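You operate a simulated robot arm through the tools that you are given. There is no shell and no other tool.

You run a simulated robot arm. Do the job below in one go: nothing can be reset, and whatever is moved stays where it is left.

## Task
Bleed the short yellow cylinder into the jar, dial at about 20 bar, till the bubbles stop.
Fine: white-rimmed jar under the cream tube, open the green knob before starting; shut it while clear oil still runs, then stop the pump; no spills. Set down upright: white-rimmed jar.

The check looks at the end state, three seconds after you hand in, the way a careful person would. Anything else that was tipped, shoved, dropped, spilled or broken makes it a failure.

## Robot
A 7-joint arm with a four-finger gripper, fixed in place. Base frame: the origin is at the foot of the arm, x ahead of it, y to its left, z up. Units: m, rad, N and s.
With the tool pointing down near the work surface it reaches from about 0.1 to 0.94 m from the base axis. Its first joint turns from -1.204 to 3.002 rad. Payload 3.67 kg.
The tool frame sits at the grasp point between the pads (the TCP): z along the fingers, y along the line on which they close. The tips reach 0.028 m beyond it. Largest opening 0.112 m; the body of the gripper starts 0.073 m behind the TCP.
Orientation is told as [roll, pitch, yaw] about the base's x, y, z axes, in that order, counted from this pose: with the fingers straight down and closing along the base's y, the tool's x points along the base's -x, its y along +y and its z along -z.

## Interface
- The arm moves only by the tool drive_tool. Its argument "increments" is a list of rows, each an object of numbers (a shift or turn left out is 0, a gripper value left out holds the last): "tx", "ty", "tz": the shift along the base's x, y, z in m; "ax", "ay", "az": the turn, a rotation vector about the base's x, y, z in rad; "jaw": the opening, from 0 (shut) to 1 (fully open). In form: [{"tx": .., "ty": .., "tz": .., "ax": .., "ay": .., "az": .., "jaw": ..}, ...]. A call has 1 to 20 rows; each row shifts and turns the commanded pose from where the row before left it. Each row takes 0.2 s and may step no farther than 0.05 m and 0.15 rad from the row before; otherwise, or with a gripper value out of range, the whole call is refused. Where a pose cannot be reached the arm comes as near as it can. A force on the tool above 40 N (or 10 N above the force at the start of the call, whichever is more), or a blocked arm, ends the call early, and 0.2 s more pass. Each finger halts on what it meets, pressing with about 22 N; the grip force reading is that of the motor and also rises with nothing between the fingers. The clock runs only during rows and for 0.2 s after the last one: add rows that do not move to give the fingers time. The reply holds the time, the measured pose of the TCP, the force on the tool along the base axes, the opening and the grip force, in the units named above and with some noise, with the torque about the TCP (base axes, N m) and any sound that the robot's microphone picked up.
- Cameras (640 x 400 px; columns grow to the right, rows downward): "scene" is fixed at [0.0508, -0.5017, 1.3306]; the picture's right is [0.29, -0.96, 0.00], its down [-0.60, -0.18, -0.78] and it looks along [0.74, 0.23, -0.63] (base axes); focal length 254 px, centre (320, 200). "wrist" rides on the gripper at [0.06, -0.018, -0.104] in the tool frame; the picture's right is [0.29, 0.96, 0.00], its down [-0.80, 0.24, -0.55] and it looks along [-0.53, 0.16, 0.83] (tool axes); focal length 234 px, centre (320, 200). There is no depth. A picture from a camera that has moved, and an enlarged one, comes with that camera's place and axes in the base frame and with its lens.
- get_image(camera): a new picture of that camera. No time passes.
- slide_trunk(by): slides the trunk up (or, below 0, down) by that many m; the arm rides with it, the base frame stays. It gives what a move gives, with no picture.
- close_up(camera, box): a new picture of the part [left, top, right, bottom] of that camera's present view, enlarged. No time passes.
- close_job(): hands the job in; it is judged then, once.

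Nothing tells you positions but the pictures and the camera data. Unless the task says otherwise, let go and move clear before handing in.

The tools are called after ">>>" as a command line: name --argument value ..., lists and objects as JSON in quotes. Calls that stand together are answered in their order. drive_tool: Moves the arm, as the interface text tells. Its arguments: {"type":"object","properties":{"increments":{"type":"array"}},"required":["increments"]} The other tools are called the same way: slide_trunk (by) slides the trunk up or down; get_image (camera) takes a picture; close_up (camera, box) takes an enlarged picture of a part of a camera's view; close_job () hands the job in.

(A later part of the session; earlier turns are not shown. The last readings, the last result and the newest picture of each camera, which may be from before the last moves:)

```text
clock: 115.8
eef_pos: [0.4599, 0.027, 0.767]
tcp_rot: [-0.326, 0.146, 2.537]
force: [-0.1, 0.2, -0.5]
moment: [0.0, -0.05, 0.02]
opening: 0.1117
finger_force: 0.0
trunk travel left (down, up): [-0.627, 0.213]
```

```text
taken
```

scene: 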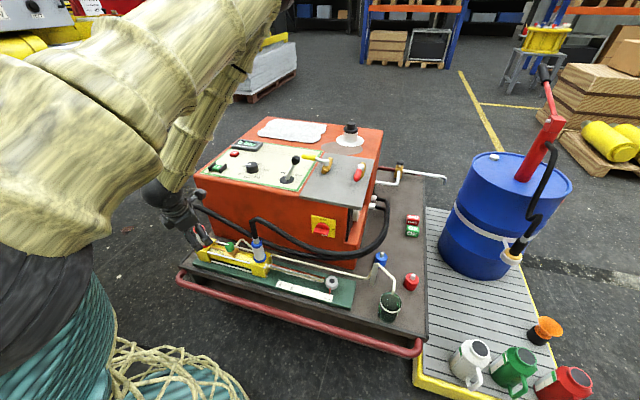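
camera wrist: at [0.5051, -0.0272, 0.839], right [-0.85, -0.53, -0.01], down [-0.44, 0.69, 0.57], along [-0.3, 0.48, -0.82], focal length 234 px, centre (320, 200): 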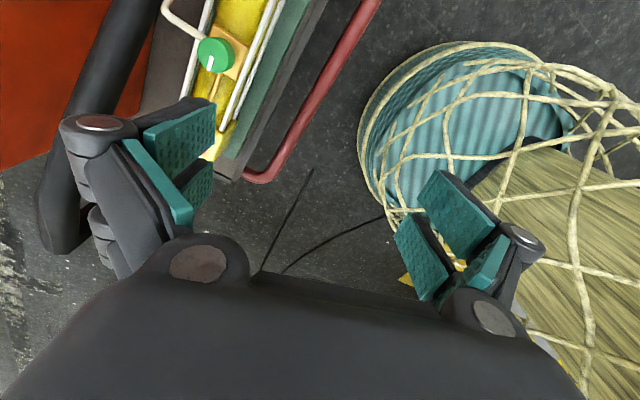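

I tilted about the wrong axis for this yaw. I'll undo it and apply the right one.

>>> drive_tool --increments '[{"ay": 0.1, "ax": -0.06}, {"ay": 0.1, "ax": -0.06}, {"ay": 0.1, "ax": -0.06}, {}]'

>>> drive_tool --increments '[{"ax": -0.0565, "ay": -0.0825}, {"ax": -0.0565, "ay": -0.0825}, {"ax": -0.0565, "ay": -0.0825}, {}]'

>>> get_image --camera "scene"

```text
clock: 116.8
eef_pos: [0.4623, 0.0273, 0.7655]
tcp_rot: [-0.008, -0.008, 2.56]
force: [0.1, -0.2, -0.5]
moment: [0.05, 0.04, 0.05]
opening: 0.112
finger_force: 0.1
trunk travel left (down, up): [-0.627, 0.213]
```

```text
clock: 117.8
eef_pos: [0.4618, 0.0284, 0.7671]
tcp_rot: [0.0, 0.295, 2.56]
force: [-0.1, -0.9, 0.0]
moment: [-0.03, -0.02, -0.02]
opening: 0.112
finger_force: 0.1
trunk travel left (down, up): [-0.627, 0.213]
```

```text
taken
```

scene: 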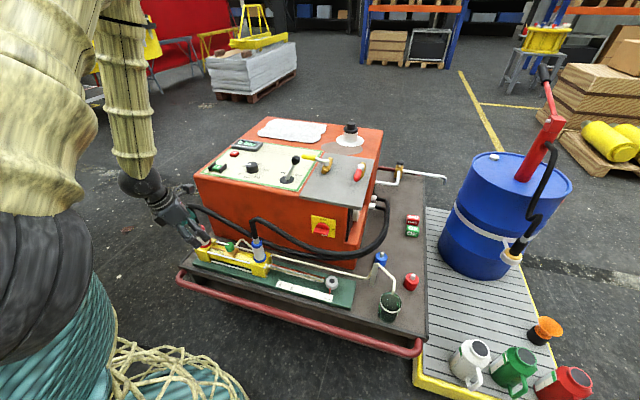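

That is the right lean, and tracking is exact. I'll continue to about 0.75 rad.

>>> drive_tool --increments '[{"ax": -0.0565, "ay": -0.0825}, {"ax": -0.0565, "ay": -0.0825}, {"ax": -0.0565, "ay": -0.0825}, {"ax": -0.0565, "ay": -0.0825}, {"ax": -0.028, "ay": -0.041}, {}]'

>>> get_image --camera "scene"

>>> get_image --camera "wrist"

```text
clock: 119.2
eef_pos: [0.4612, 0.029, 0.7661]
tcp_rot: [0.012, 0.746, 2.568]
force: [0.6, 0.7, -0.4]
moment: [-0.01, 0.0, 0.01]
opening: 0.1119
finger_force: 0.1
trunk travel left (down, up): [-0.627, 0.213]
```

```text
taken
```

scene: 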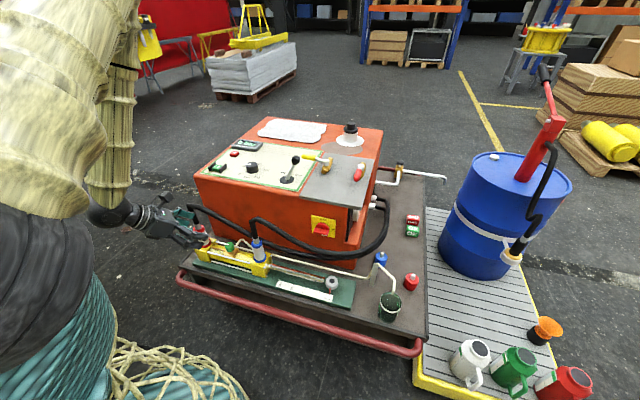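

```text
taken
camera wrist: at [0.4508, 0.059, 0.8833], right [-0.35, -0.91, 0.2], down [-0.94, 0.33, -0.13], along [0.05, -0.24, -0.97], focal length 234 px, centre (320, 200)
```

wrist: 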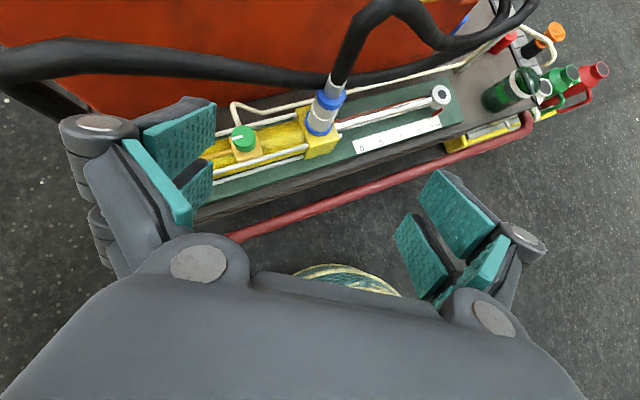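

The posture holds the tilt well and the camera now looks over the knob. I'll tilt slightly more so the camera stays clear of the hose, narrow the jaws, and move to a stand-off in front of the knob.

>>> drive_tool --increments '[{"ax": -0.0543, "ay": -0.084, "jaw": 0.54}, {"ax": -0.0543, "ay": -0.084}, {"tx": 0.02, "ty": 0.02, "tz": -0.035}, {"tx": 0.02, "ty": 0.02, "tz": -0.035}, {"tx": 0.008, "ty": 0.012, "tz": -0.035}, {}]'

>>> get_image --camera "wrist"

>>> close_up --camera "scene" --box '[120, 180, 280, 290]'

```text
clock: 120.6
eef_pos: [0.5097, 0.0768, 0.6646]
tcp_rot: [0.011, 0.947, 2.568]
force: [-0.3, -0.4, 1.0]
moment: [0.01, 0.01, -0.02]
opening: 0.0604
finger_force: 0.1
trunk travel left (down, up): [-0.627, 0.213]
```

```text
taken
camera wrist: at [0.479, 0.1208, 0.7747], right [-0.39, -0.89, 0.24], down [-0.9, 0.3, -0.32], along [0.21, -0.34, -0.92], focal length 234 px, centre (320, 200)
```

wrist: 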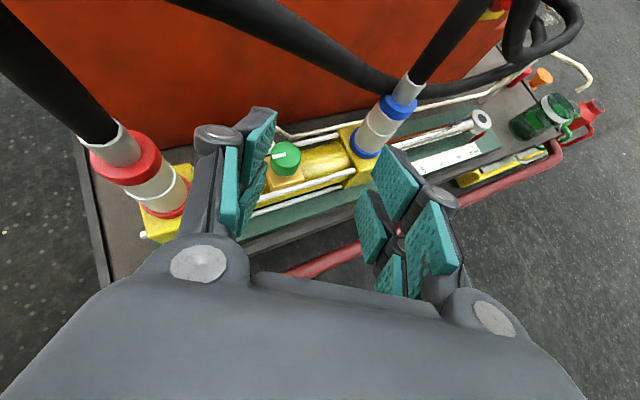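

```text
3.64 times, centred on (200, 235) of scene
camera zoom: at [0.0508, -0.5017, 1.3306], right [0.29, -0.96, 0.0], down [-0.6, -0.18, -0.78], along [0.74, 0.23, -0.63], focal length 923 px, centre (756, 73)
```

zoom: 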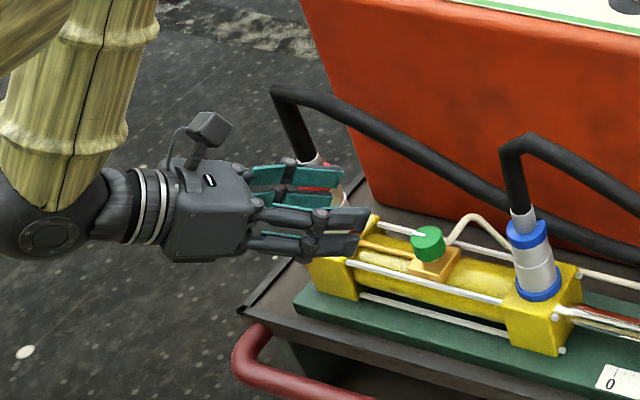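

Approach geometry looks right. I'll measure the knob once more from this closer view.

>>> close_up --camera "wrist" --box '[230, 100, 350, 220]'

>>> close_up --camera "scene" --box '[205, 220, 265, 270]'

```text
3.33 times, centred on (290, 160) of wrist
camera zoom: at [0.479, 0.1208, 0.7747], right [-0.39, -0.89, 0.24], down [-0.9, 0.3, -0.32], along [0.21, -0.34, -0.92], focal length 781 px, centre (420, 333)
```

zoom: 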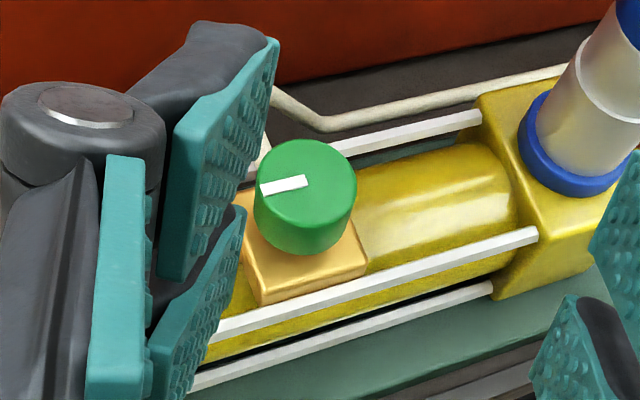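

```text
8.00 times, centred on (235, 245) of scene
camera zoom: at [0.0508, -0.5017, 1.3306], right [0.29, -0.96, 0.0], down [-0.6, -0.18, -0.78], along [0.74, 0.23, -0.63], focal length 2030 px, centre (1000, -160)
```

zoom: 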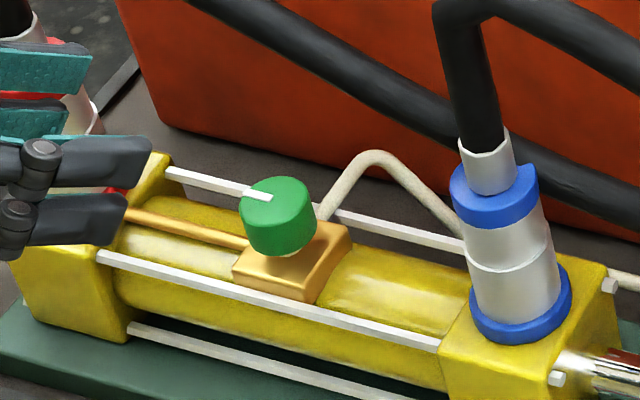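

The knob top refines to about (0.600, 0.049, 0.536), 35 mm across and 22 mm tall. I'll move to the stand-off point in line with it.

>>> drive_tool --increments '[{"tx": 0.0073, "ty": 0.0055, "tz": -0.025}, {"tx": 0.0073, "ty": 0.0055, "tz": -0.025}, {"tx": 0.0072, "ty": 0.0054, "tz": -0.025}, {}]'

>>> get_image --camera "wrist"

>>> close_up --camera "scene" --box '[160, 190, 280, 290]'

```text
clock: 121.6
eef_pos: [0.5311, 0.0965, 0.5853]
tcp_rot: [0.011, 0.943, 2.567]
force: [0.3, -0.2, 0.1]
moment: [0.0, 0.04, -0.03]
opening: 0.0604
finger_force: 0.0
trunk travel left (down, up): [-0.627, 0.213]
```

```text
taken
camera wrist: at [0.501, 0.1389, 0.695], right [-0.39, -0.89, 0.24], down [-0.9, 0.3, -0.32], along [0.21, -0.34, -0.92], focal length 234 px, centre (320, 200)
```

wrist: 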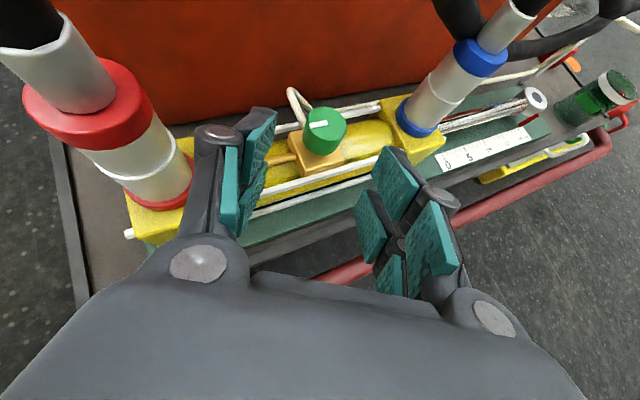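

```text
4.00 times, centred on (220, 240) of scene
camera zoom: at [0.0508, -0.5017, 1.3306], right [0.29, -0.96, 0.0], down [-0.6, -0.18, -0.78], along [0.74, 0.23, -0.63], focal length 1015 px, centre (720, 40)
```

zoom: 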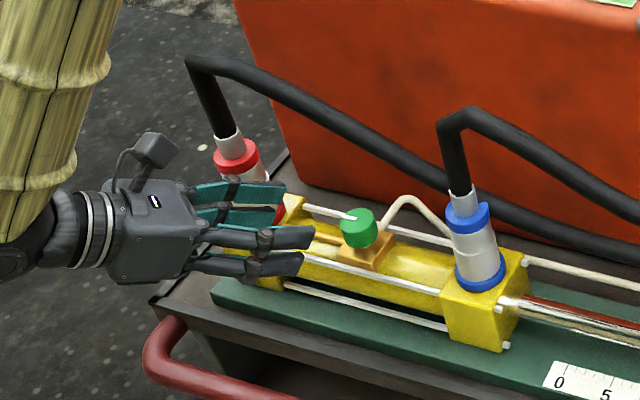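

The knob sits almost on the tool axis. I'll advance most of the way and check.

>>> drive_tool --increments '[{"tx": 0.0114, "ty": -0.0106, "tz": -0.009}, {"tx": 0.0114, "ty": -0.0074, "tz": -0.0085}, {"tx": 0.0114, "ty": -0.0074, "tz": -0.0085}, {}]'

>>> get_image --camera "wrist"

>>> close_up --camera "scene" --box '[180, 205, 270, 275]'

```text
clock: 122.6
eef_pos: [0.567, 0.0715, 0.5579]
tcp_rot: [0.011, 0.946, 2.567]
force: [0.4, -0.8, 0.9]
moment: [0.01, 0.04, -0.03]
opening: 0.0606
finger_force: 0.1
trunk travel left (down, up): [-0.627, 0.213]
```

```text
taken
camera wrist: at [0.5363, 0.1133, 0.6682], right [-0.39, -0.89, 0.24], down [-0.9, 0.3, -0.32], along [0.21, -0.34, -0.92], focal length 234 px, centre (320, 200)
```

wrist: 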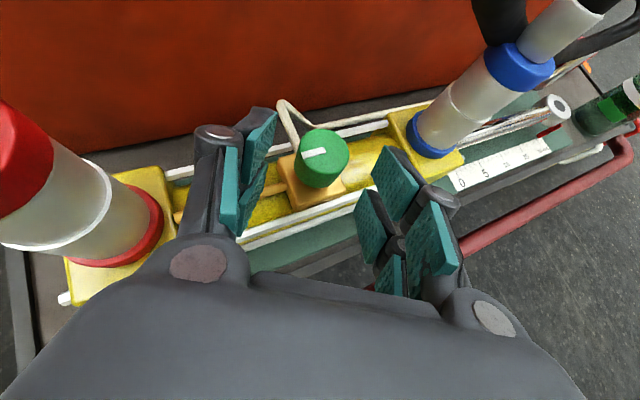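

```text
5.71 times, centred on (225, 240) of scene
camera zoom: at [0.0508, -0.5017, 1.3306], right [0.29, -0.96, 0.0], down [-0.6, -0.18, -0.78], along [0.74, 0.23, -0.63], focal length 1450 px, centre (863, -29)
```

zoom: 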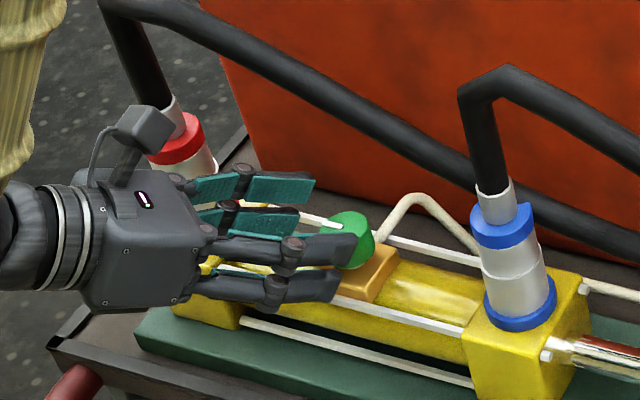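

The fingers bracket the knob. I'll go the last 3 cm, keeping the tips just above the brass block.

>>> drive_tool --increments '[{"tx": 0.008, "ty": -0.0053, "tz": -0.0033}, {"tx": 0.008, "ty": -0.0053, "tz": -0.0033}, {"tx": 0.008, "ty": -0.0053, "tz": -0.0033}, {}]'

>>> get_image --camera "wrist"

>>> close_up --camera "scene" --box '[195, 215, 265, 270]'

```text
clock: 123.6
eef_pos: [0.5902, 0.0552, 0.5516]
tcp_rot: [0.011, 0.943, 2.568]
force: [0.1, 0.1, 0.3]
moment: [0.01, 0.05, 0.02]
opening: 0.0604
finger_force: 0.0
trunk travel left (down, up): [-0.627, 0.213]
```

```text
taken
camera wrist: at [0.5595, 0.0975, 0.6597], right [-0.39, -0.89, 0.24], down [-0.9, 0.3, -0.32], along [0.21, -0.34, -0.92], focal length 234 px, centre (320, 200)
```

wrist: 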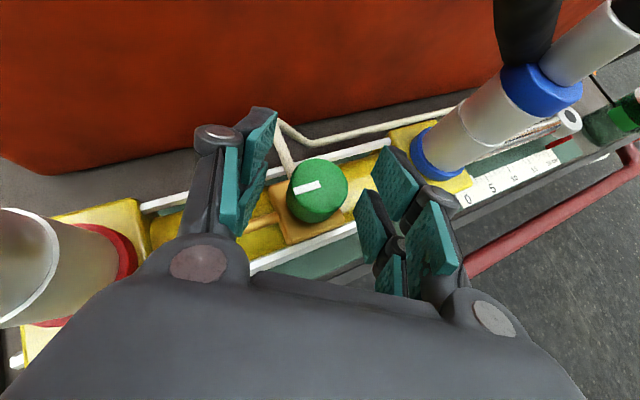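

```text
7.27 times, centred on (230, 242) of scene
camera zoom: at [0.0508, -0.5017, 1.3306], right [0.29, -0.96, 0.0], down [-0.6, -0.18, -0.78], along [0.74, 0.23, -0.63], focal length 1846 px, centre (974, -109)
```

zoom: 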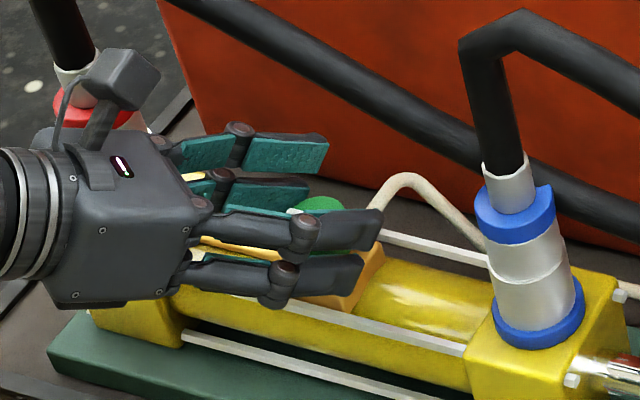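

The knob is between the pads. I'll lower 3 mm and close gently.

>>> drive_tool --increments '[{"tz": -0.003}, {}, {"jaw": 0.46}, {"jaw": 0.4}, {"jaw": 0.35}, {"jaw": 0.3}, {"jaw": 0.26}, {}]'

>>> close_up --camera "wrist" --box '[220, 90, 420, 250]'

```text
clock: 125.4
eef_pos: [0.5885, 0.0542, 0.5475]
tcp_rot: [0.012, 0.944, 2.568]
force: [-7.4, -7.9, 1.3]
moment: [-0.36, 0.16, -0.09]
opening: 0.033
finger_force: 44.7
trunk travel left (down, up): [-0.627, 0.213]
```

```text
2.50 times, centred on (320, 170) of wrist
camera zoom: at [0.5588, 0.097, 0.6567], right [-0.39, -0.89, 0.24], down [-0.9, 0.3, -0.32], along [0.21, -0.34, -0.92], focal length 585 px, centre (320, 275)
```

zoom: 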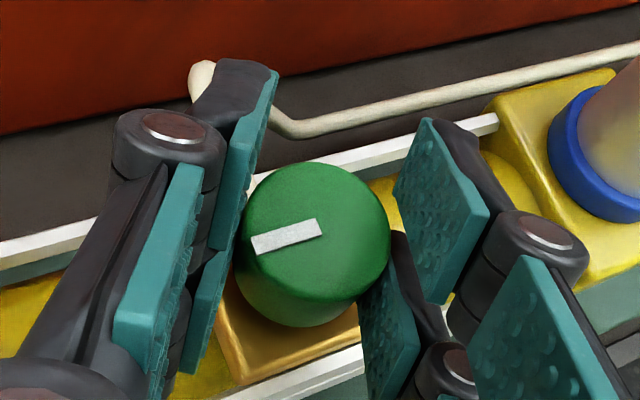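

The knob is gripped. I'll turn it counter-clockwise a bit, with the tool following the knob's axis, and check that it turns.

>>> drive_tool --increments '[{"az": 0.06, "tx": -0.0002, "ty": -0.0005}, {"az": 0.06, "tx": -0.0002, "ty": -0.0005}, {"az": 0.06, "tx": -0.0002, "ty": -0.0005}, {"az": 0.06, "tx": -0.0002, "ty": -0.0005}, {"az": 0.06, "tx": -0.0001, "ty": -0.0006}, {}]'

>>> get_image --camera "wrist"

>>> close_up --camera "scene" --box '[195, 215, 265, 270]'

```text
clock: 126.8
eef_pos: [0.5891, 0.0532, 0.5476]
tcp_rot: [0.012, 0.943, 2.868]
force: [-9.7, -10.8, -21.3]
moment: [-0.34, 0.03, -0.11]
opening: 0.0334
finger_force: 45.0
trunk travel left (down, up): [-0.627, 0.213]
```

```text
taken
camera wrist: at [0.5467, 0.0838, 0.6569], right [-0.1, -0.97, 0.24], down [-0.95, 0.02, -0.32], along [0.3, -0.26, -0.92], focal length 234 px, centre (320, 200)
```

wrist: 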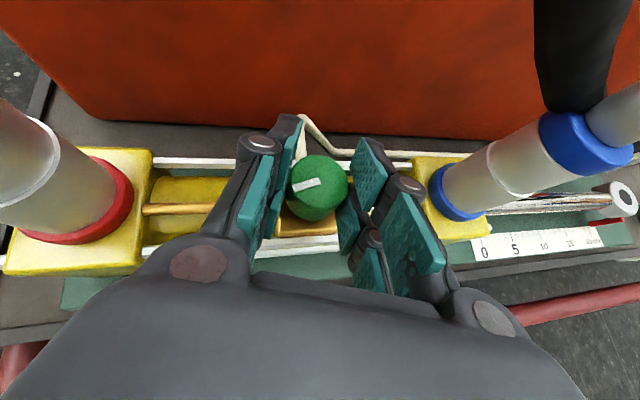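

```text
7.27 times, centred on (230, 242) of scene
camera zoom: at [0.0508, -0.5017, 1.3306], right [0.29, -0.96, 0.0], down [-0.6, -0.18, -0.78], along [0.74, 0.23, -0.63], focal length 1846 px, centre (974, -109)
```

zoom: 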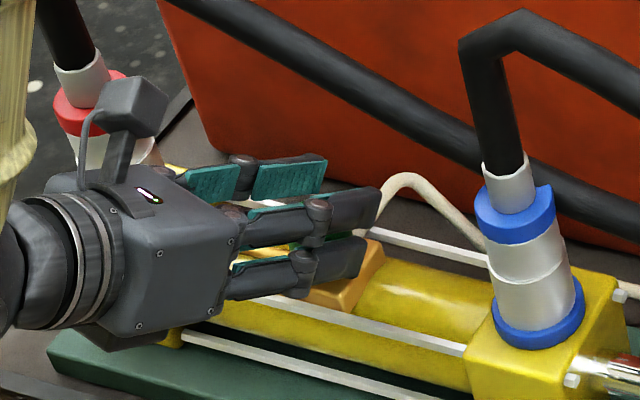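

The knob turns with the gripper. I'll ease the side load slightly and keep turning.

>>> drive_tool --increments '[{"tx": -0.001, "ty": -0.001, "tz": -0.001}, {"az": 0.06, "ty": -0.0006}, {"az": 0.06, "ty": -0.0006}, {"az": 0.06, "ty": -0.0006}, {"az": 0.06, "ty": -0.0006}, {"az": 0.06, "ty": -0.0006}, {}]'

>>> get_image --camera "wrist"

```text
clock: 128.4
eef_pos: [0.587, 0.0505, 0.5477]
tcp_rot: [0.012, 0.946, -3.114]
force: [-1.6, 4.8, -3.9]
moment: [0.23, -0.18, 0.04]
opening: 0.033
finger_force: 45.0
trunk travel left (down, up): [-0.627, 0.213]
```

```text
taken
camera wrist: at [0.5384, 0.0678, 0.6568], right [0.19, -0.95, 0.24], down [-0.91, -0.26, -0.32], along [0.37, -0.16, -0.92], focal length 234 px, centre (320, 200)
```

wrist: 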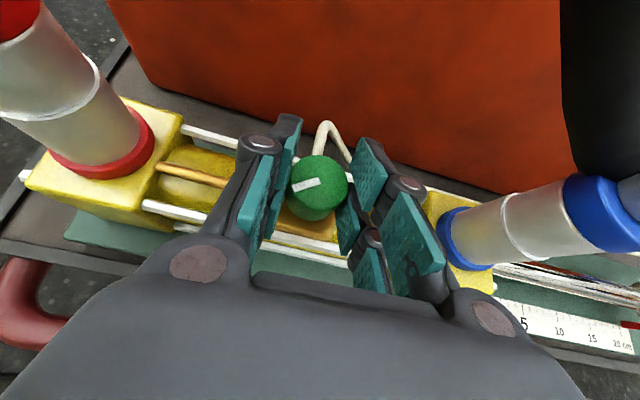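

Forces are low and the knob has turned about 0.6 rad. I'll continue counter-clockwise.

>>> drive_tool --increments '[{"az": 0.06, "ty": -0.0006}, {"az": 0.06, "ty": -0.0006}, {"az": 0.06, "ty": -0.0006}, {"az": 0.06, "ty": -0.0006, "tx": 0.0001}, {"az": 0.06, "ty": -0.0005, "tx": 0.0002}, {"az": 0.06, "ty": -0.0005, "tx": 0.0002}, {"az": 0.06, "ty": -0.0005, "tx": 0.0002}, {"az": 0.06, "ty": -0.0005, "tx": 0.0003}, {}]'

>>> get_image --camera "wrist"

>>> close_up --camera "scene" --box '[180, 205, 270, 275]'

```text
clock: 130.4
eef_pos: [0.5877, 0.0479, 0.5482]
tcp_rot: [0.011, 0.946, -2.936]
force: [1.3, 19.7, 6.2]
moment: [0.68, -0.13, 0.15]
opening: 0.0332
finger_force: 44.7
out of reach, approached as far as the arm can: row 4, 5, 6, 7, 8
trunk travel left (down, up): [-0.627, 0.213]
```

```text
taken
camera wrist: at [0.5361, 0.0575, 0.6567], right [0.35, -0.9, 0.24], down [-0.85, -0.42, -0.32], along [0.39, -0.09, -0.92], focal length 234 px, centre (320, 200)
```

wrist: 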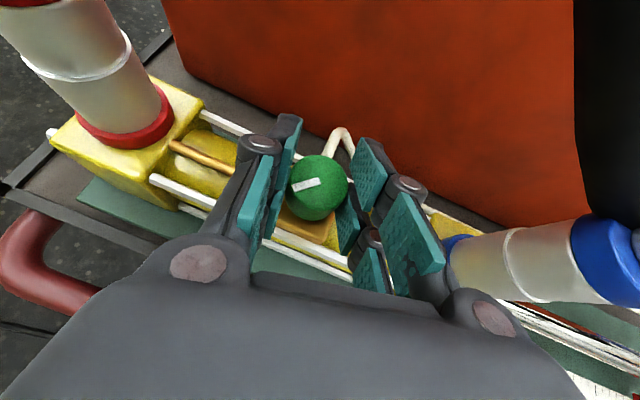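

```text
5.71 times, centred on (225, 240) of scene
camera zoom: at [0.0508, -0.5017, 1.3306], right [0.29, -0.96, 0.0], down [-0.6, -0.18, -0.78], along [0.74, 0.23, -0.63], focal length 1450 px, centre (863, -29)
```

zoom: 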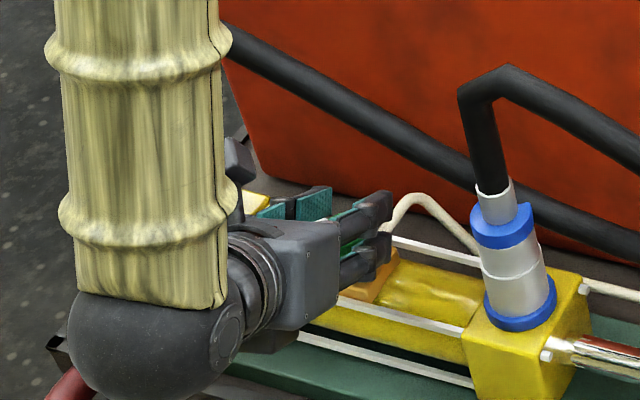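

The arm reached its turning limit, with the knob about 45° open. I'll open the jaws, swing back around the knob, re-grip and turn further.

>>> drive_tool --increments '[{"jaw": 0.4}, {"jaw": 0.54}, {}]'

>>> drive_tool --increments '[{"az": -0.12, "ty": 0.001}, {"az": -0.12, "ty": 0.001}, {"az": -0.12, "ty": 0.001}, {"az": -0.12, "ty": 0.001}, {"az": -0.12, "ty": 0.001}, {"az": -0.12, "ty": 0.001}, {"az": -0.12, "ty": 0.001}, {"az": -0.12, "ty": 0.0008}, {"az": -0.12, "ty": 0.0008}, {}]'

>>> get_image --camera "wrist"

```text
clock: 131.2
eef_pos: [0.5879, 0.0465, 0.5472]
tcp_rot: [0.013, 0.943, -2.935]
force: [0.3, 0.4, 0.2]
moment: [0.01, -0.01, 0.0]
opening: 0.0605
finger_force: 0.0
trunk travel left (down, up): [-0.627, 0.213]
```

```text
clock: 133.4
eef_pos: [0.5886, 0.0541, 0.5482]
tcp_rot: [0.011, 0.943, 2.264]
force: [-0.8, -0.6, -0.6]
moment: [0.01, 0.0, -0.03]
opening: 0.0606
finger_force: 0.0
trunk travel left (down, up): [-0.627, 0.213]
```

```text
taken
camera wrist: at [0.5722, 0.1036, 0.657], right [-0.63, -0.73, 0.24], down [-0.77, 0.56, -0.32], along [0.1, -0.39, -0.92], focal length 234 px, centre (320, 200)
```

wrist: 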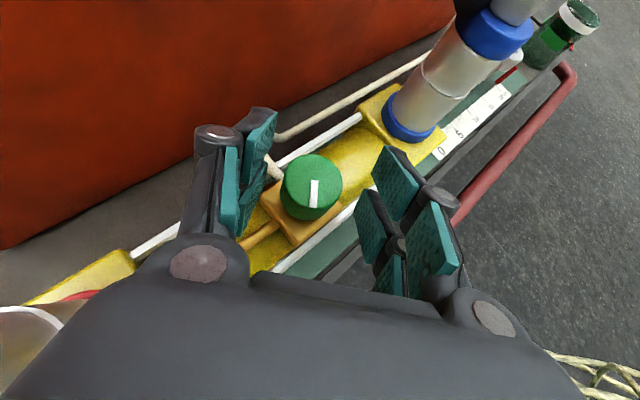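

The knob kept its position and I gained a wider swing range. I'll center, re-grip, and turn about another 50°.

>>> drive_tool --increments '[{"tx": 0.0025, "ty": 0.003}, {"jaw": 0.42}, {"jaw": 0.34}, {"jaw": 0.28}, {"jaw": 0.24}, {}]'

>>> drive_tool --increments '[{"az": 0.075, "tx": -0.0005, "ty": -0.0005}, {"az": 0.075, "tx": -0.0005, "ty": -0.0005}, {"az": 0.075, "tx": -0.0004, "ty": -0.0006}, {"az": 0.075, "tx": -0.0004, "ty": -0.0006}, {"az": 0.075, "tx": -0.0003, "ty": -0.0007}, {"az": 0.075, "tx": -0.0002, "ty": -0.0007}, {}]'

```text
clock: 134.8
eef_pos: [0.5899, 0.0569, 0.5478]
tcp_rot: [0.014, 0.945, 2.269]
force: [-9.7, -8.1, 0.3]
moment: [-0.42, 0.23, -0.08]
opening: 0.0334
finger_force: 44.8
trunk travel left (down, up): [-0.627, 0.213]
```

```text
clock: 136.4
eef_pos: [0.587, 0.0539, 0.5477]
tcp_rot: [0.011, 0.947, 2.717]
force: [-16.5, 4.0, 21.9]
moment: [0.38, 1.02, -0.03]
opening: 0.0333
finger_force: 44.6
trunk travel left (down, up): [-0.627, 0.213]
```

>>> drive_tool --increments '[{"tx": -0.0008, "tz": 0.0008}, {"az": 0.075, "tx": -0.0001, "ty": -0.0007}, {"az": 0.075, "tx": -0.0001, "ty": -0.0007}, {"az": 0.075, "ty": -0.0007}, {"az": 0.075, "ty": -0.0007}, {"az": 0.075, "ty": -0.0007}, {"az": 0.075, "ty": -0.0007}, {}]'

>>> get_image --camera "wrist"

```text
clock: 138.2
eef_pos: [0.5883, 0.0495, 0.5489]
tcp_rot: [0.014, 0.946, -3.115]
force: [14.9, 19.9, -2.5]
moment: [0.81, -0.53, -0.41]
opening: 0.0332
finger_force: 44.9
trunk travel left (down, up): [-0.627, 0.213]
```

```text
taken
camera wrist: at [0.5395, 0.0679, 0.6577], right [0.18, -0.95, 0.24], down [-0.91, -0.26, -0.32], along [0.37, -0.16, -0.92], focal length 234 px, centre (320, 200)
```

wrist: 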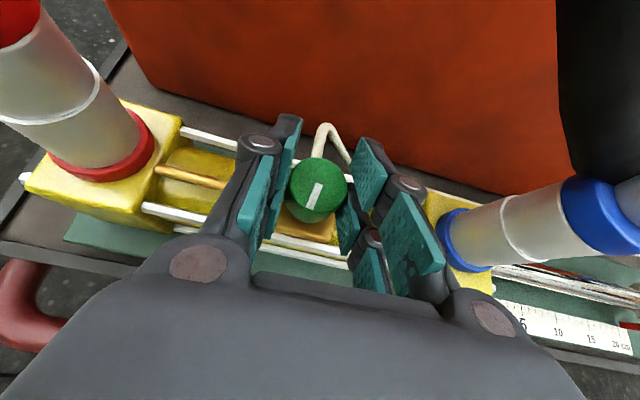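

The mark now points toward the robot and the torque rose, so the valve seems fully open at a quarter turn. I'll release, back away, and go to START keeping the same tilt.

>>> drive_tool --increments '[{"jaw": 0.4}, {"jaw": 0.54}, {}, {"tx": -0.02, "tz": 0.0145}, {"tx": -0.02, "tz": 0.0145}, {"tx": -0.02, "tz": 0.0145}, {"tx": -0.02, "tz": 0.02}, {"tx": -0.01, "tz": 0.04}, {"tz": 0.04}, {}]'

>>> get_image --camera "wrist"

>>> close_up --camera "scene" --box '[180, 195, 290, 285]'

```text
clock: 140.4
eef_pos: [0.4986, 0.0487, 0.6928]
tcp_rot: [0.012, 0.944, -3.116]
force: [0.2, -0.3, -0.8]
moment: [-0.01, 0.0, -0.01]
opening: 0.0607
finger_force: 0.0
trunk travel left (down, up): [-0.627, 0.213]
```

```text
taken
camera wrist: at [0.4493, 0.0667, 0.8016], right [0.18, -0.95, 0.24], down [-0.91, -0.26, -0.32], along [0.37, -0.16, -0.92], focal length 234 px, centre (320, 200)
```

wrist: 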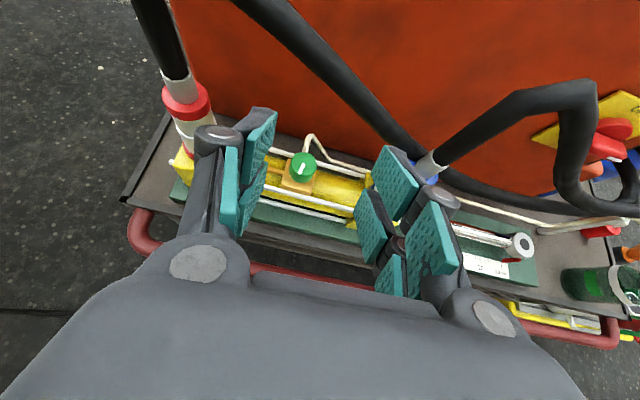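

```text
4.44 times, centred on (235, 240) of scene
camera zoom: at [0.0508, -0.5017, 1.3306], right [0.29, -0.96, 0.0], down [-0.6, -0.18, -0.78], along [0.74, 0.23, -0.63], focal length 1128 px, centre (698, 22)
```

zoom: 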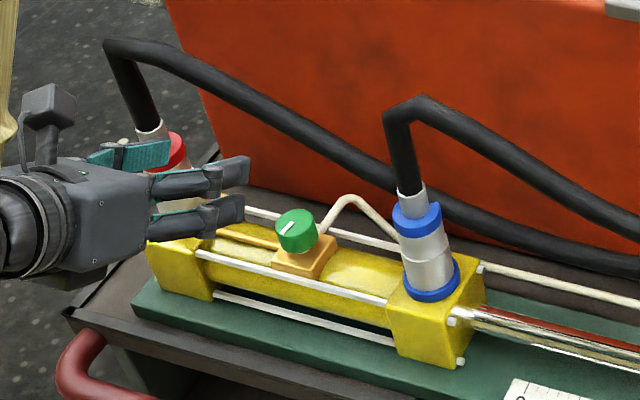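

The scene confirms the knob mark has turned about 90° from its start. I'll raise with the trunk, close the jaws, and move toward START from above.

>>> slide_trunk --by 0.19

>>> drive_tool --increments '[{"tx": 0.036, "ty": 0.0155, "jaw": 0.3}, {"tx": 0.036, "ty": 0.0155, "jaw": 0.1}, {"tx": 0.036, "ty": 0.0155, "jaw": 0.0}, {"tx": 0.036, "ty": 0.0155}, {"tx": 0.036, "ty": 0.0155}, {"tx": 0.036, "ty": 0.0155}, {}]'

>>> get_image --camera "wrist"

>>> close_up --camera "scene" --box '[180, 110, 290, 190]'

```text
clock: 142.4
eef_pos: [0.4985, 0.0487, 0.8825]
tcp_rot: [0.01, 0.945, -3.115]
force: [-1.0, -0.3, -0.1]
moment: [0.03, -0.01, 0.03]
opening: 0.0606
finger_force: 0.0
trunk travel left (down, up): [-0.817, 0.023]
```

```text
clock: 144.1
eef_pos: [0.7151, 0.1407, 0.883]
tcp_rot: [0.013, 0.944, -3.115]
force: [-0.4, 0.3, 1.3]
moment: [0.03, 0.03, -0.02]
opening: 0.0
finger_force: 21.5
trunk travel left (down, up): [-0.817, 0.023]
```

```text
taken
camera wrist: at [0.6659, 0.1594, 0.9928], right [0.18, -0.95, 0.24], down [-0.91, -0.26, -0.32], along [0.37, -0.16, -0.92], focal length 234 px, centre (320, 200)
```

wrist: 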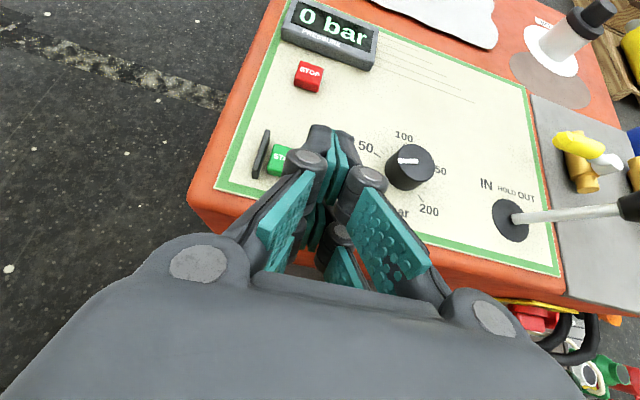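

```text
5.00 times, centred on (235, 150) of scene
camera zoom: at [0.0508, -0.5017, 1.3306], right [0.29, -0.96, 0.0], down [-0.6, -0.18, -0.78], along [0.74, 0.23, -0.63], focal length 1269 px, centre (745, 450)
```

zoom: 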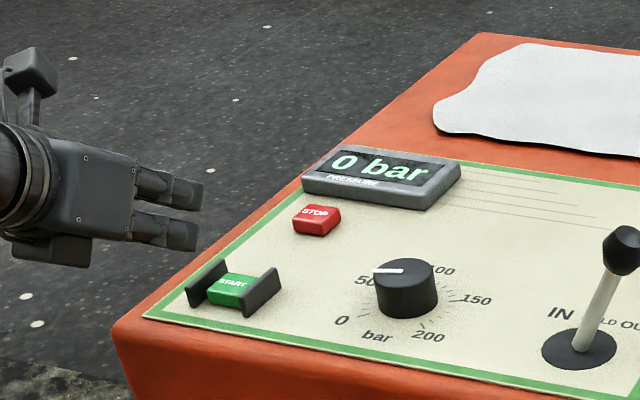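

I can see START, STOP and the dial well from here. I'll double-check the dial reading with larger views.

>>> close_up --camera "wrist" --box '[350, 110, 470, 230]'

>>> close_up --camera "scene" --box '[235, 150, 275, 180]'

>>> close_up --camera "wrist" --box '[230, 90, 370, 200]'

```text
3.33 times, centred on (410, 170) of wrist
camera zoom: at [0.6659, 0.1594, 0.9928], right [0.18, -0.95, 0.24], down [-0.91, -0.26, -0.32], along [0.37, -0.16, -0.92], focal length 781 px, centre (20, 300)
```

zoom: 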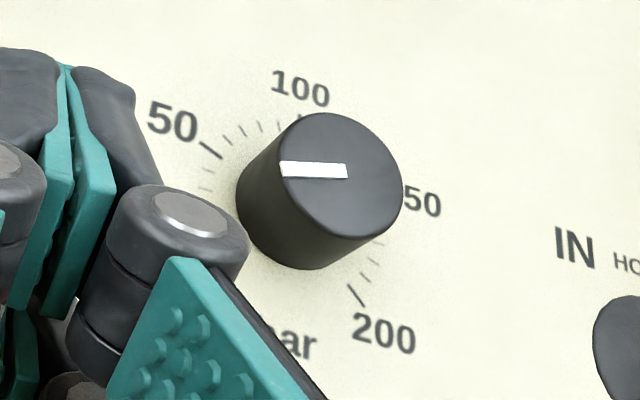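

```text
13.33 times, centred on (255, 165) of scene
camera zoom: at [0.0508, -0.5017, 1.3306], right [0.29, -0.96, 0.0], down [-0.6, -0.18, -0.78], along [0.74, 0.23, -0.63], focal length 3384 px, centre (1187, 667)
```

zoom: 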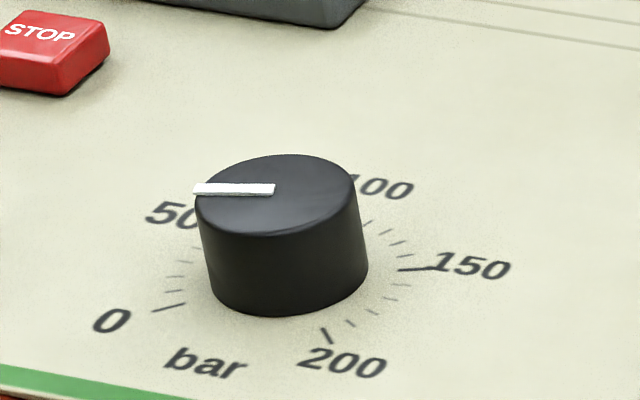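

```text
3.64 times, centred on (300, 145) of wrist
camera zoom: at [0.6659, 0.1594, 0.9928], right [0.18, -0.95, 0.24], down [-0.91, -0.26, -0.32], along [0.37, -0.16, -0.92], focal length 852 px, centre (393, 400)
```

zoom: 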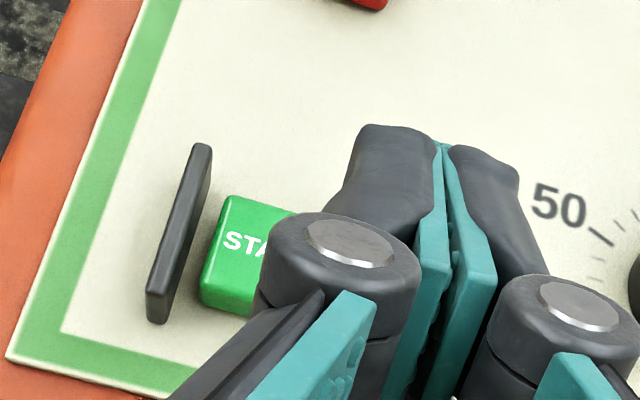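

The dial reads about 20–21 bar. The START guard is narrow, so I'll open the jaws a little and press with just the left finger between the guard plates.

>>> drive_tool --increments '[{"jaw": 0.446, "tx": 0.026, "ty": -0.007}, {"tx": 0.026, "ty": -0.007}, {"tz": -0.02}, {"tz": -0.02}, {}]'

>>> get_image --camera "wrist"

>>> close_up --camera "scene" --box '[190, 120, 270, 180]'

```text
clock: 145.2
eef_pos: [0.7657, 0.126, 0.8429]
tcp_rot: [0.014, 0.945, -3.117]
force: [0.6, -0.2, 0.5]
moment: [0.0, 0.04, 0.03]
opening: 0.0498
finger_force: 0.0
trunk travel left (down, up): [-0.817, 0.023]
```

```text
taken
camera wrist: at [0.7166, 0.1444, 0.9521], right [0.18, -0.95, 0.24], down [-0.91, -0.26, -0.32], along [0.37, -0.16, -0.92], focal length 234 px, centre (320, 200)
```

wrist: 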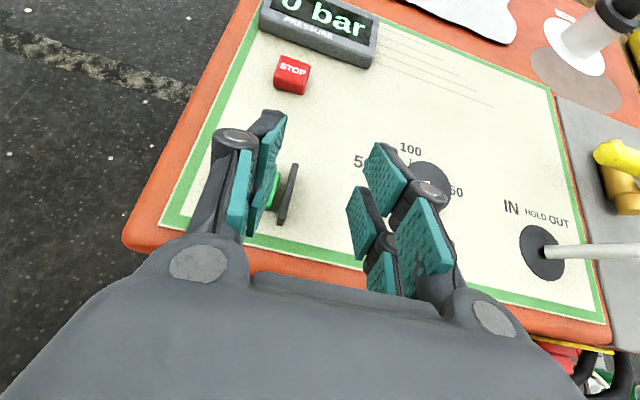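

```text
6.67 times, centred on (230, 150) of scene
camera zoom: at [0.0508, -0.5017, 1.3306], right [0.29, -0.96, 0.0], down [-0.6, -0.18, -0.78], along [0.74, 0.23, -0.63], focal length 1692 px, centre (920, 533)
```

zoom: 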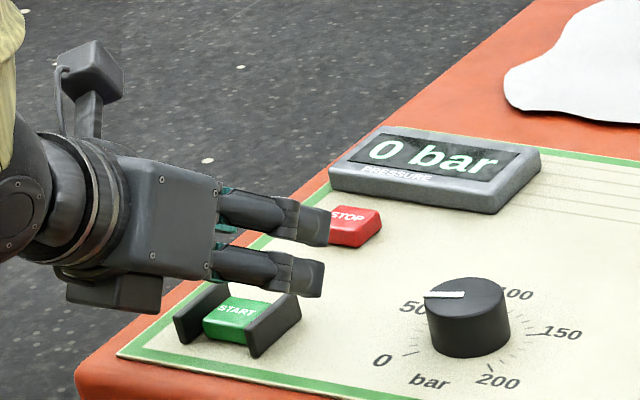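

The left finger is above the button, between the guard plates. I'll lower stepwise and watch for contact and sound.

>>> drive_tool --increments '[{"tz": -0.012}, {"tz": -0.012}, {}]'

>>> close_up --camera "scene" --box '[190, 130, 250, 175]'

>>> close_up --camera "wrist" --box '[200, 90, 340, 250]'

```text
clock: 146.1
eef_pos: [0.7652, 0.1263, 0.8167]
tcp_rot: [0.011, 0.945, -3.117]
force: [0.4, -0.3, 0.4]
moment: [0.01, 0.01, 0.0]
opening: 0.05
finger_force: 0.2
trunk travel left (down, up): [-0.817, 0.023]
```

```text
8.89 times, centred on (220, 152) of scene
camera zoom: at [0.0508, -0.5017, 1.3306], right [0.29, -0.96, 0.0], down [-0.6, -0.18, -0.78], along [0.74, 0.23, -0.63], focal length 2256 px, centre (1209, 622)
```

zoom: 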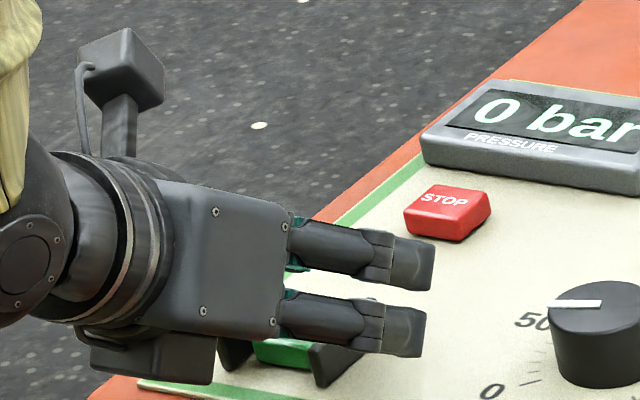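

```text
2.50 times, centred on (270, 170) of wrist
camera zoom: at [0.7165, 0.145, 0.9264], right [0.18, -0.95, 0.24], down [-0.91, -0.26, -0.32], along [0.37, -0.16, -0.92], focal length 585 px, centre (445, 275)
```

zoom: 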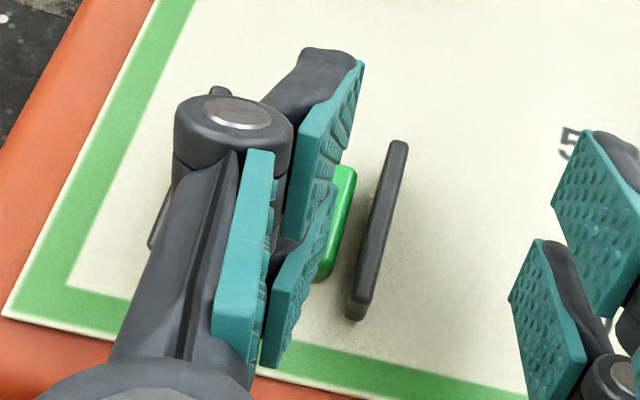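

Still no contact, and the finger is well inside the guard. I'll continue in small steps.

>>> drive_tool --increments '[{"tz": -0.004, "ty": 0.001}, {"tz": -0.003}, {}]'

```text
clock: 146.8
eef_pos: [0.7674, 0.1291, 0.8102]
tcp_rot: [0.012, 0.945, -3.115]
force: [-0.3, -0.9, 2.0]
moment: [0.04, -0.02, -0.02]
opening: 0.0501
finger_force: 0.1
trunk travel left (down, up): [-0.817, 0.023]
heard: click
```

A click: START has probably been pressed. I'll lift off and check the readout and the spout.

>>> drive_tool --increments '[{"tz": 0.02}, {"tz": 0.03}]'

>>> close_up --camera "scene" --box '[190, 120, 270, 180]'

>>> close_up --camera "scene" --box '[360, 240, 430, 330]'

>>> get_image --camera "scene"

```text
clock: 147.4
eef_pos: [0.7654, 0.1317, 0.8618]
tcp_rot: [0.014, 0.945, -3.115]
force: [-0.1, 0.2, 0.1]
moment: [-0.03, 0.03, 0.02]
opening: 0.0499
finger_force: 0.0
trunk travel left (down, up): [-0.817, 0.023]
```

```text
6.67 times, centred on (230, 150) of scene
camera zoom: at [0.0508, -0.5017, 1.3306], right [0.29, -0.96, 0.0], down [-0.6, -0.18, -0.78], along [0.74, 0.23, -0.63], focal length 1692 px, centre (920, 533)
```

zoom: 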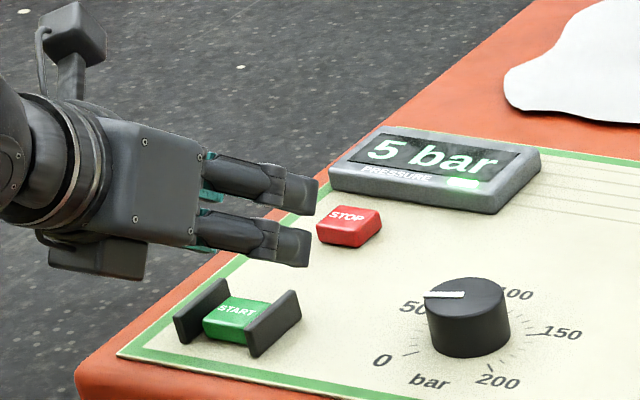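

```text
4.44 times, centred on (395, 285) of scene
camera zoom: at [0.0508, -0.5017, 1.3306], right [0.29, -0.96, 0.0], down [-0.6, -0.18, -0.78], along [0.74, 0.23, -0.63], focal length 1128 px, centre (-13, -178)
```

zoom: 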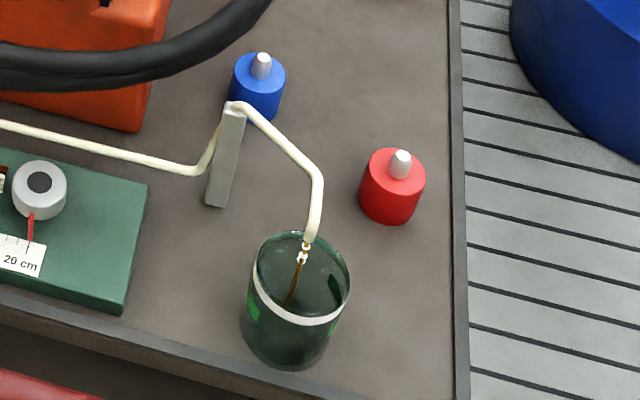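

```text
taken
```

scene: 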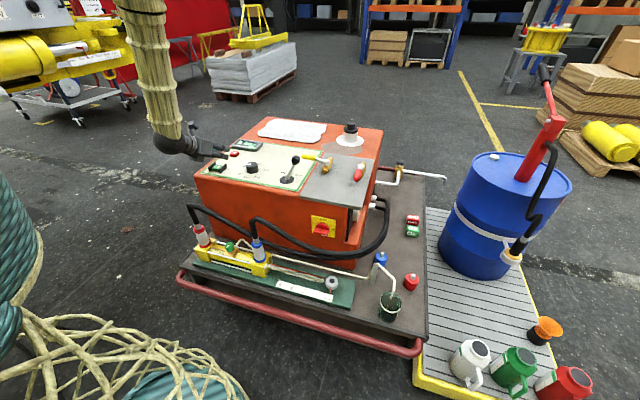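

The pump is running at 5 bar and oil with white bubbles is falling into the jar. I'll go back to the green knob now, by the way I came.

>>> drive_tool --increments '[{"tx": -0.038, "ty": -0.012, "tz": 0.003, "jaw": 0.54}, {"tx": -0.038, "ty": -0.012, "tz": 0.003}, {"tx": -0.038, "ty": -0.012, "tz": 0.003}, {"tx": -0.038, "ty": -0.012, "tz": 0.003}, {"tx": -0.038, "ty": -0.012, "tz": 0.003}, {"tx": -0.038, "ty": -0.012, "tz": 0.003}, {"tx": -0.038, "ty": -0.011, "tz": 0.003}]'

>>> slide_trunk --by -0.19

>>> close_up --camera "scene" --box '[360, 240, 430, 330]'

>>> close_up --camera "scene" --box '[190, 120, 270, 180]'

>>> get_image --camera "wrist"

```text
clock: 149.1
eef_pos: [0.5002, 0.0457, 0.8827]
tcp_rot: [0.013, 0.947, -3.116]
force: [-0.4, 0.3, -1.0]
moment: [-0.01, 0.01, -0.04]
opening: 0.0607
finger_force: 0.1
trunk travel left (down, up): [-0.817, 0.023]
```

```text
clock: 151.1
eef_pos: [0.5013, 0.0451, 0.6925]
tcp_rot: [0.012, 0.945, -3.116]
force: [0.3, -0.5, -0.6]
moment: [-0.01, 0.0, 0.0]
opening: 0.0604
finger_force: 0.1
trunk travel left (down, up): [-0.627, 0.213]
```

```text
4.44 times, centred on (395, 285) of scene
camera zoom: at [0.0508, -0.5017, 1.3306], right [0.29, -0.96, 0.0], down [-0.6, -0.18, -0.78], along [0.74, 0.23, -0.63], focal length 1128 px, centre (-13, -178)
```

zoom: 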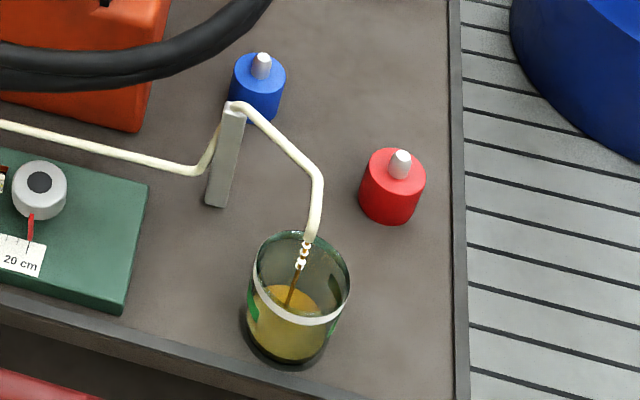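

```text
6.67 times, centred on (230, 150) of scene
camera zoom: at [0.0508, -0.5017, 1.3306], right [0.29, -0.96, 0.0], down [-0.6, -0.18, -0.78], along [0.74, 0.23, -0.63], focal length 1692 px, centre (920, 533)
```

zoom: 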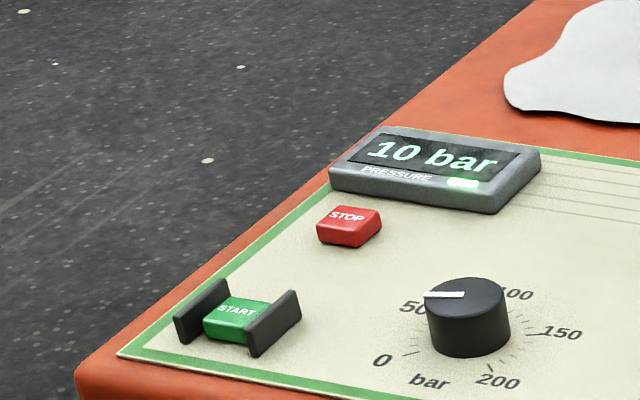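

```text
taken
camera wrist: at [0.452, 0.0635, 0.8019], right [0.18, -0.95, 0.24], down [-0.91, -0.26, -0.32], along [0.37, -0.16, -0.92], focal length 234 px, centre (320, 200)
```

wrist: 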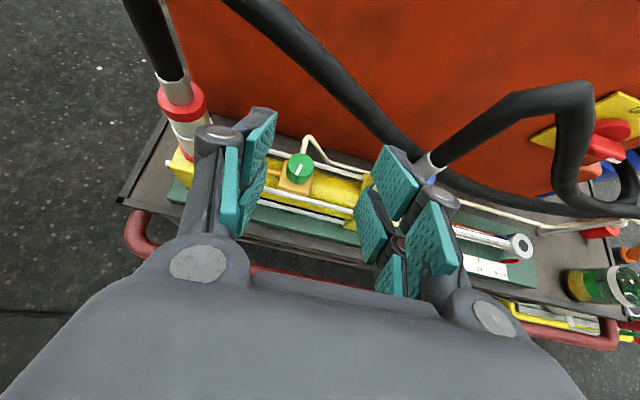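

The jar is filling fast, so I need to measure the level before moving on. No time passes while I look.

>>> close_up --camera "scene" --box '[370, 280, 410, 325]'

>>> close_up --camera "wrist" --box '[540, 240, 640, 320]'

```text
8.89 times, centred on (390, 302) of scene
camera zoom: at [0.0508, -0.5017, 1.3306], right [0.29, -0.96, 0.0], down [-0.6, -0.18, -0.78], along [0.74, 0.23, -0.63], focal length 2256 px, centre (-302, -711)
```

zoom: 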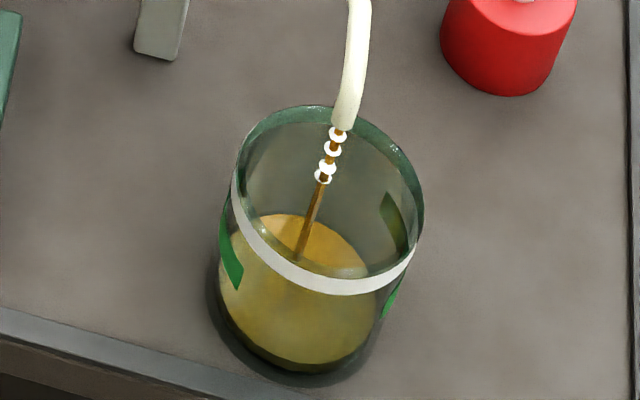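

```text
5.00 times, centred on (590, 280) of wrist
camera zoom: at [0.452, 0.0635, 0.8019], right [0.18, -0.95, 0.24], down [-0.91, -0.26, -0.32], along [0.37, -0.16, -0.92], focal length 1171 px, centre (-1030, -200)
```

zoom: 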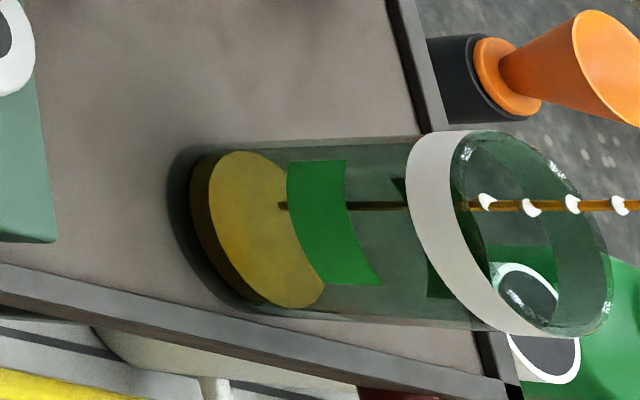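

Measured against the jar's geometry, the level is only about 10–20% and bubbles are still in the stream, so there is time. I'll bring the gripper around the knob, ready to close it.

>>> drive_tool --increments '[{"tx": 0.0075, "ty": -0.0034, "tz": -0.0323, "az": 0.055}, {"tx": 0.0075, "ty": -0.0034, "tz": -0.0323, "az": 0.055}, {"tx": 0.0075, "ty": -0.0034, "tz": -0.0323, "az": 0.055}, {"tx": 0.0159, "ty": 0.0031, "tz": -0.0117}, {"tx": 0.0159, "ty": 0.0031, "tz": -0.0117}]'

>>> get_image --camera "wrist"

>>> close_up --camera "scene" --box '[370, 280, 410, 325]'

```text
clock: 152.3
eef_pos: [0.5557, 0.0417, 0.5713]
tcp_rot: [0.011, 0.944, -2.951]
force: [-0.1, -0.1, 0.2]
moment: [-0.04, 0.0, -0.01]
opening: 0.0605
finger_force: 0.0
trunk travel left (down, up): [-0.627, 0.213]
```

```text
taken
camera wrist: at [0.5034, 0.0509, 0.6812], right [0.34, -0.91, 0.24], down [-0.86, -0.4, -0.32], along [0.39, -0.1, -0.92], focal length 234 px, centre (320, 200)
```

wrist: 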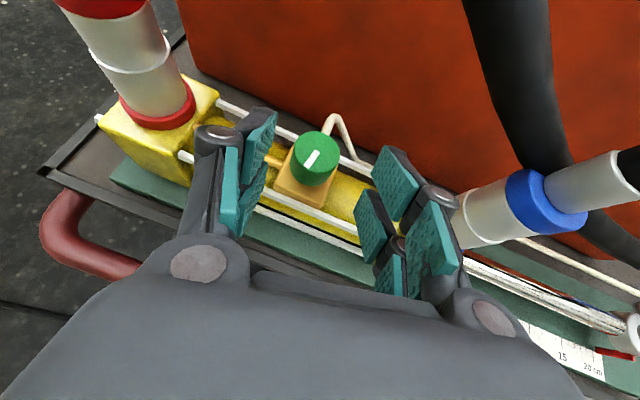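

```text
8.89 times, centred on (390, 302) of scene
camera zoom: at [0.0508, -0.5017, 1.3306], right [0.29, -0.96, 0.0], down [-0.6, -0.18, -0.78], along [0.74, 0.23, -0.63], focal length 2256 px, centre (-302, -711)
```

zoom: 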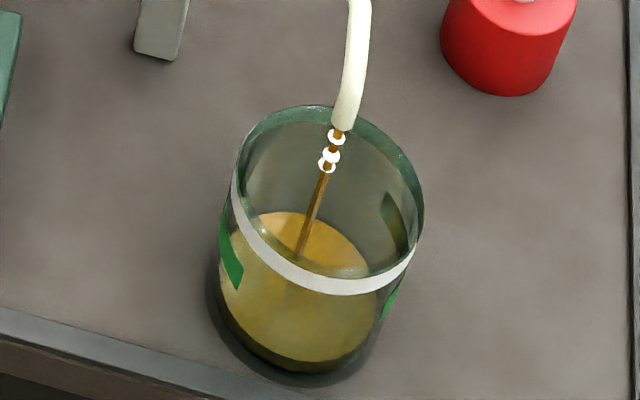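

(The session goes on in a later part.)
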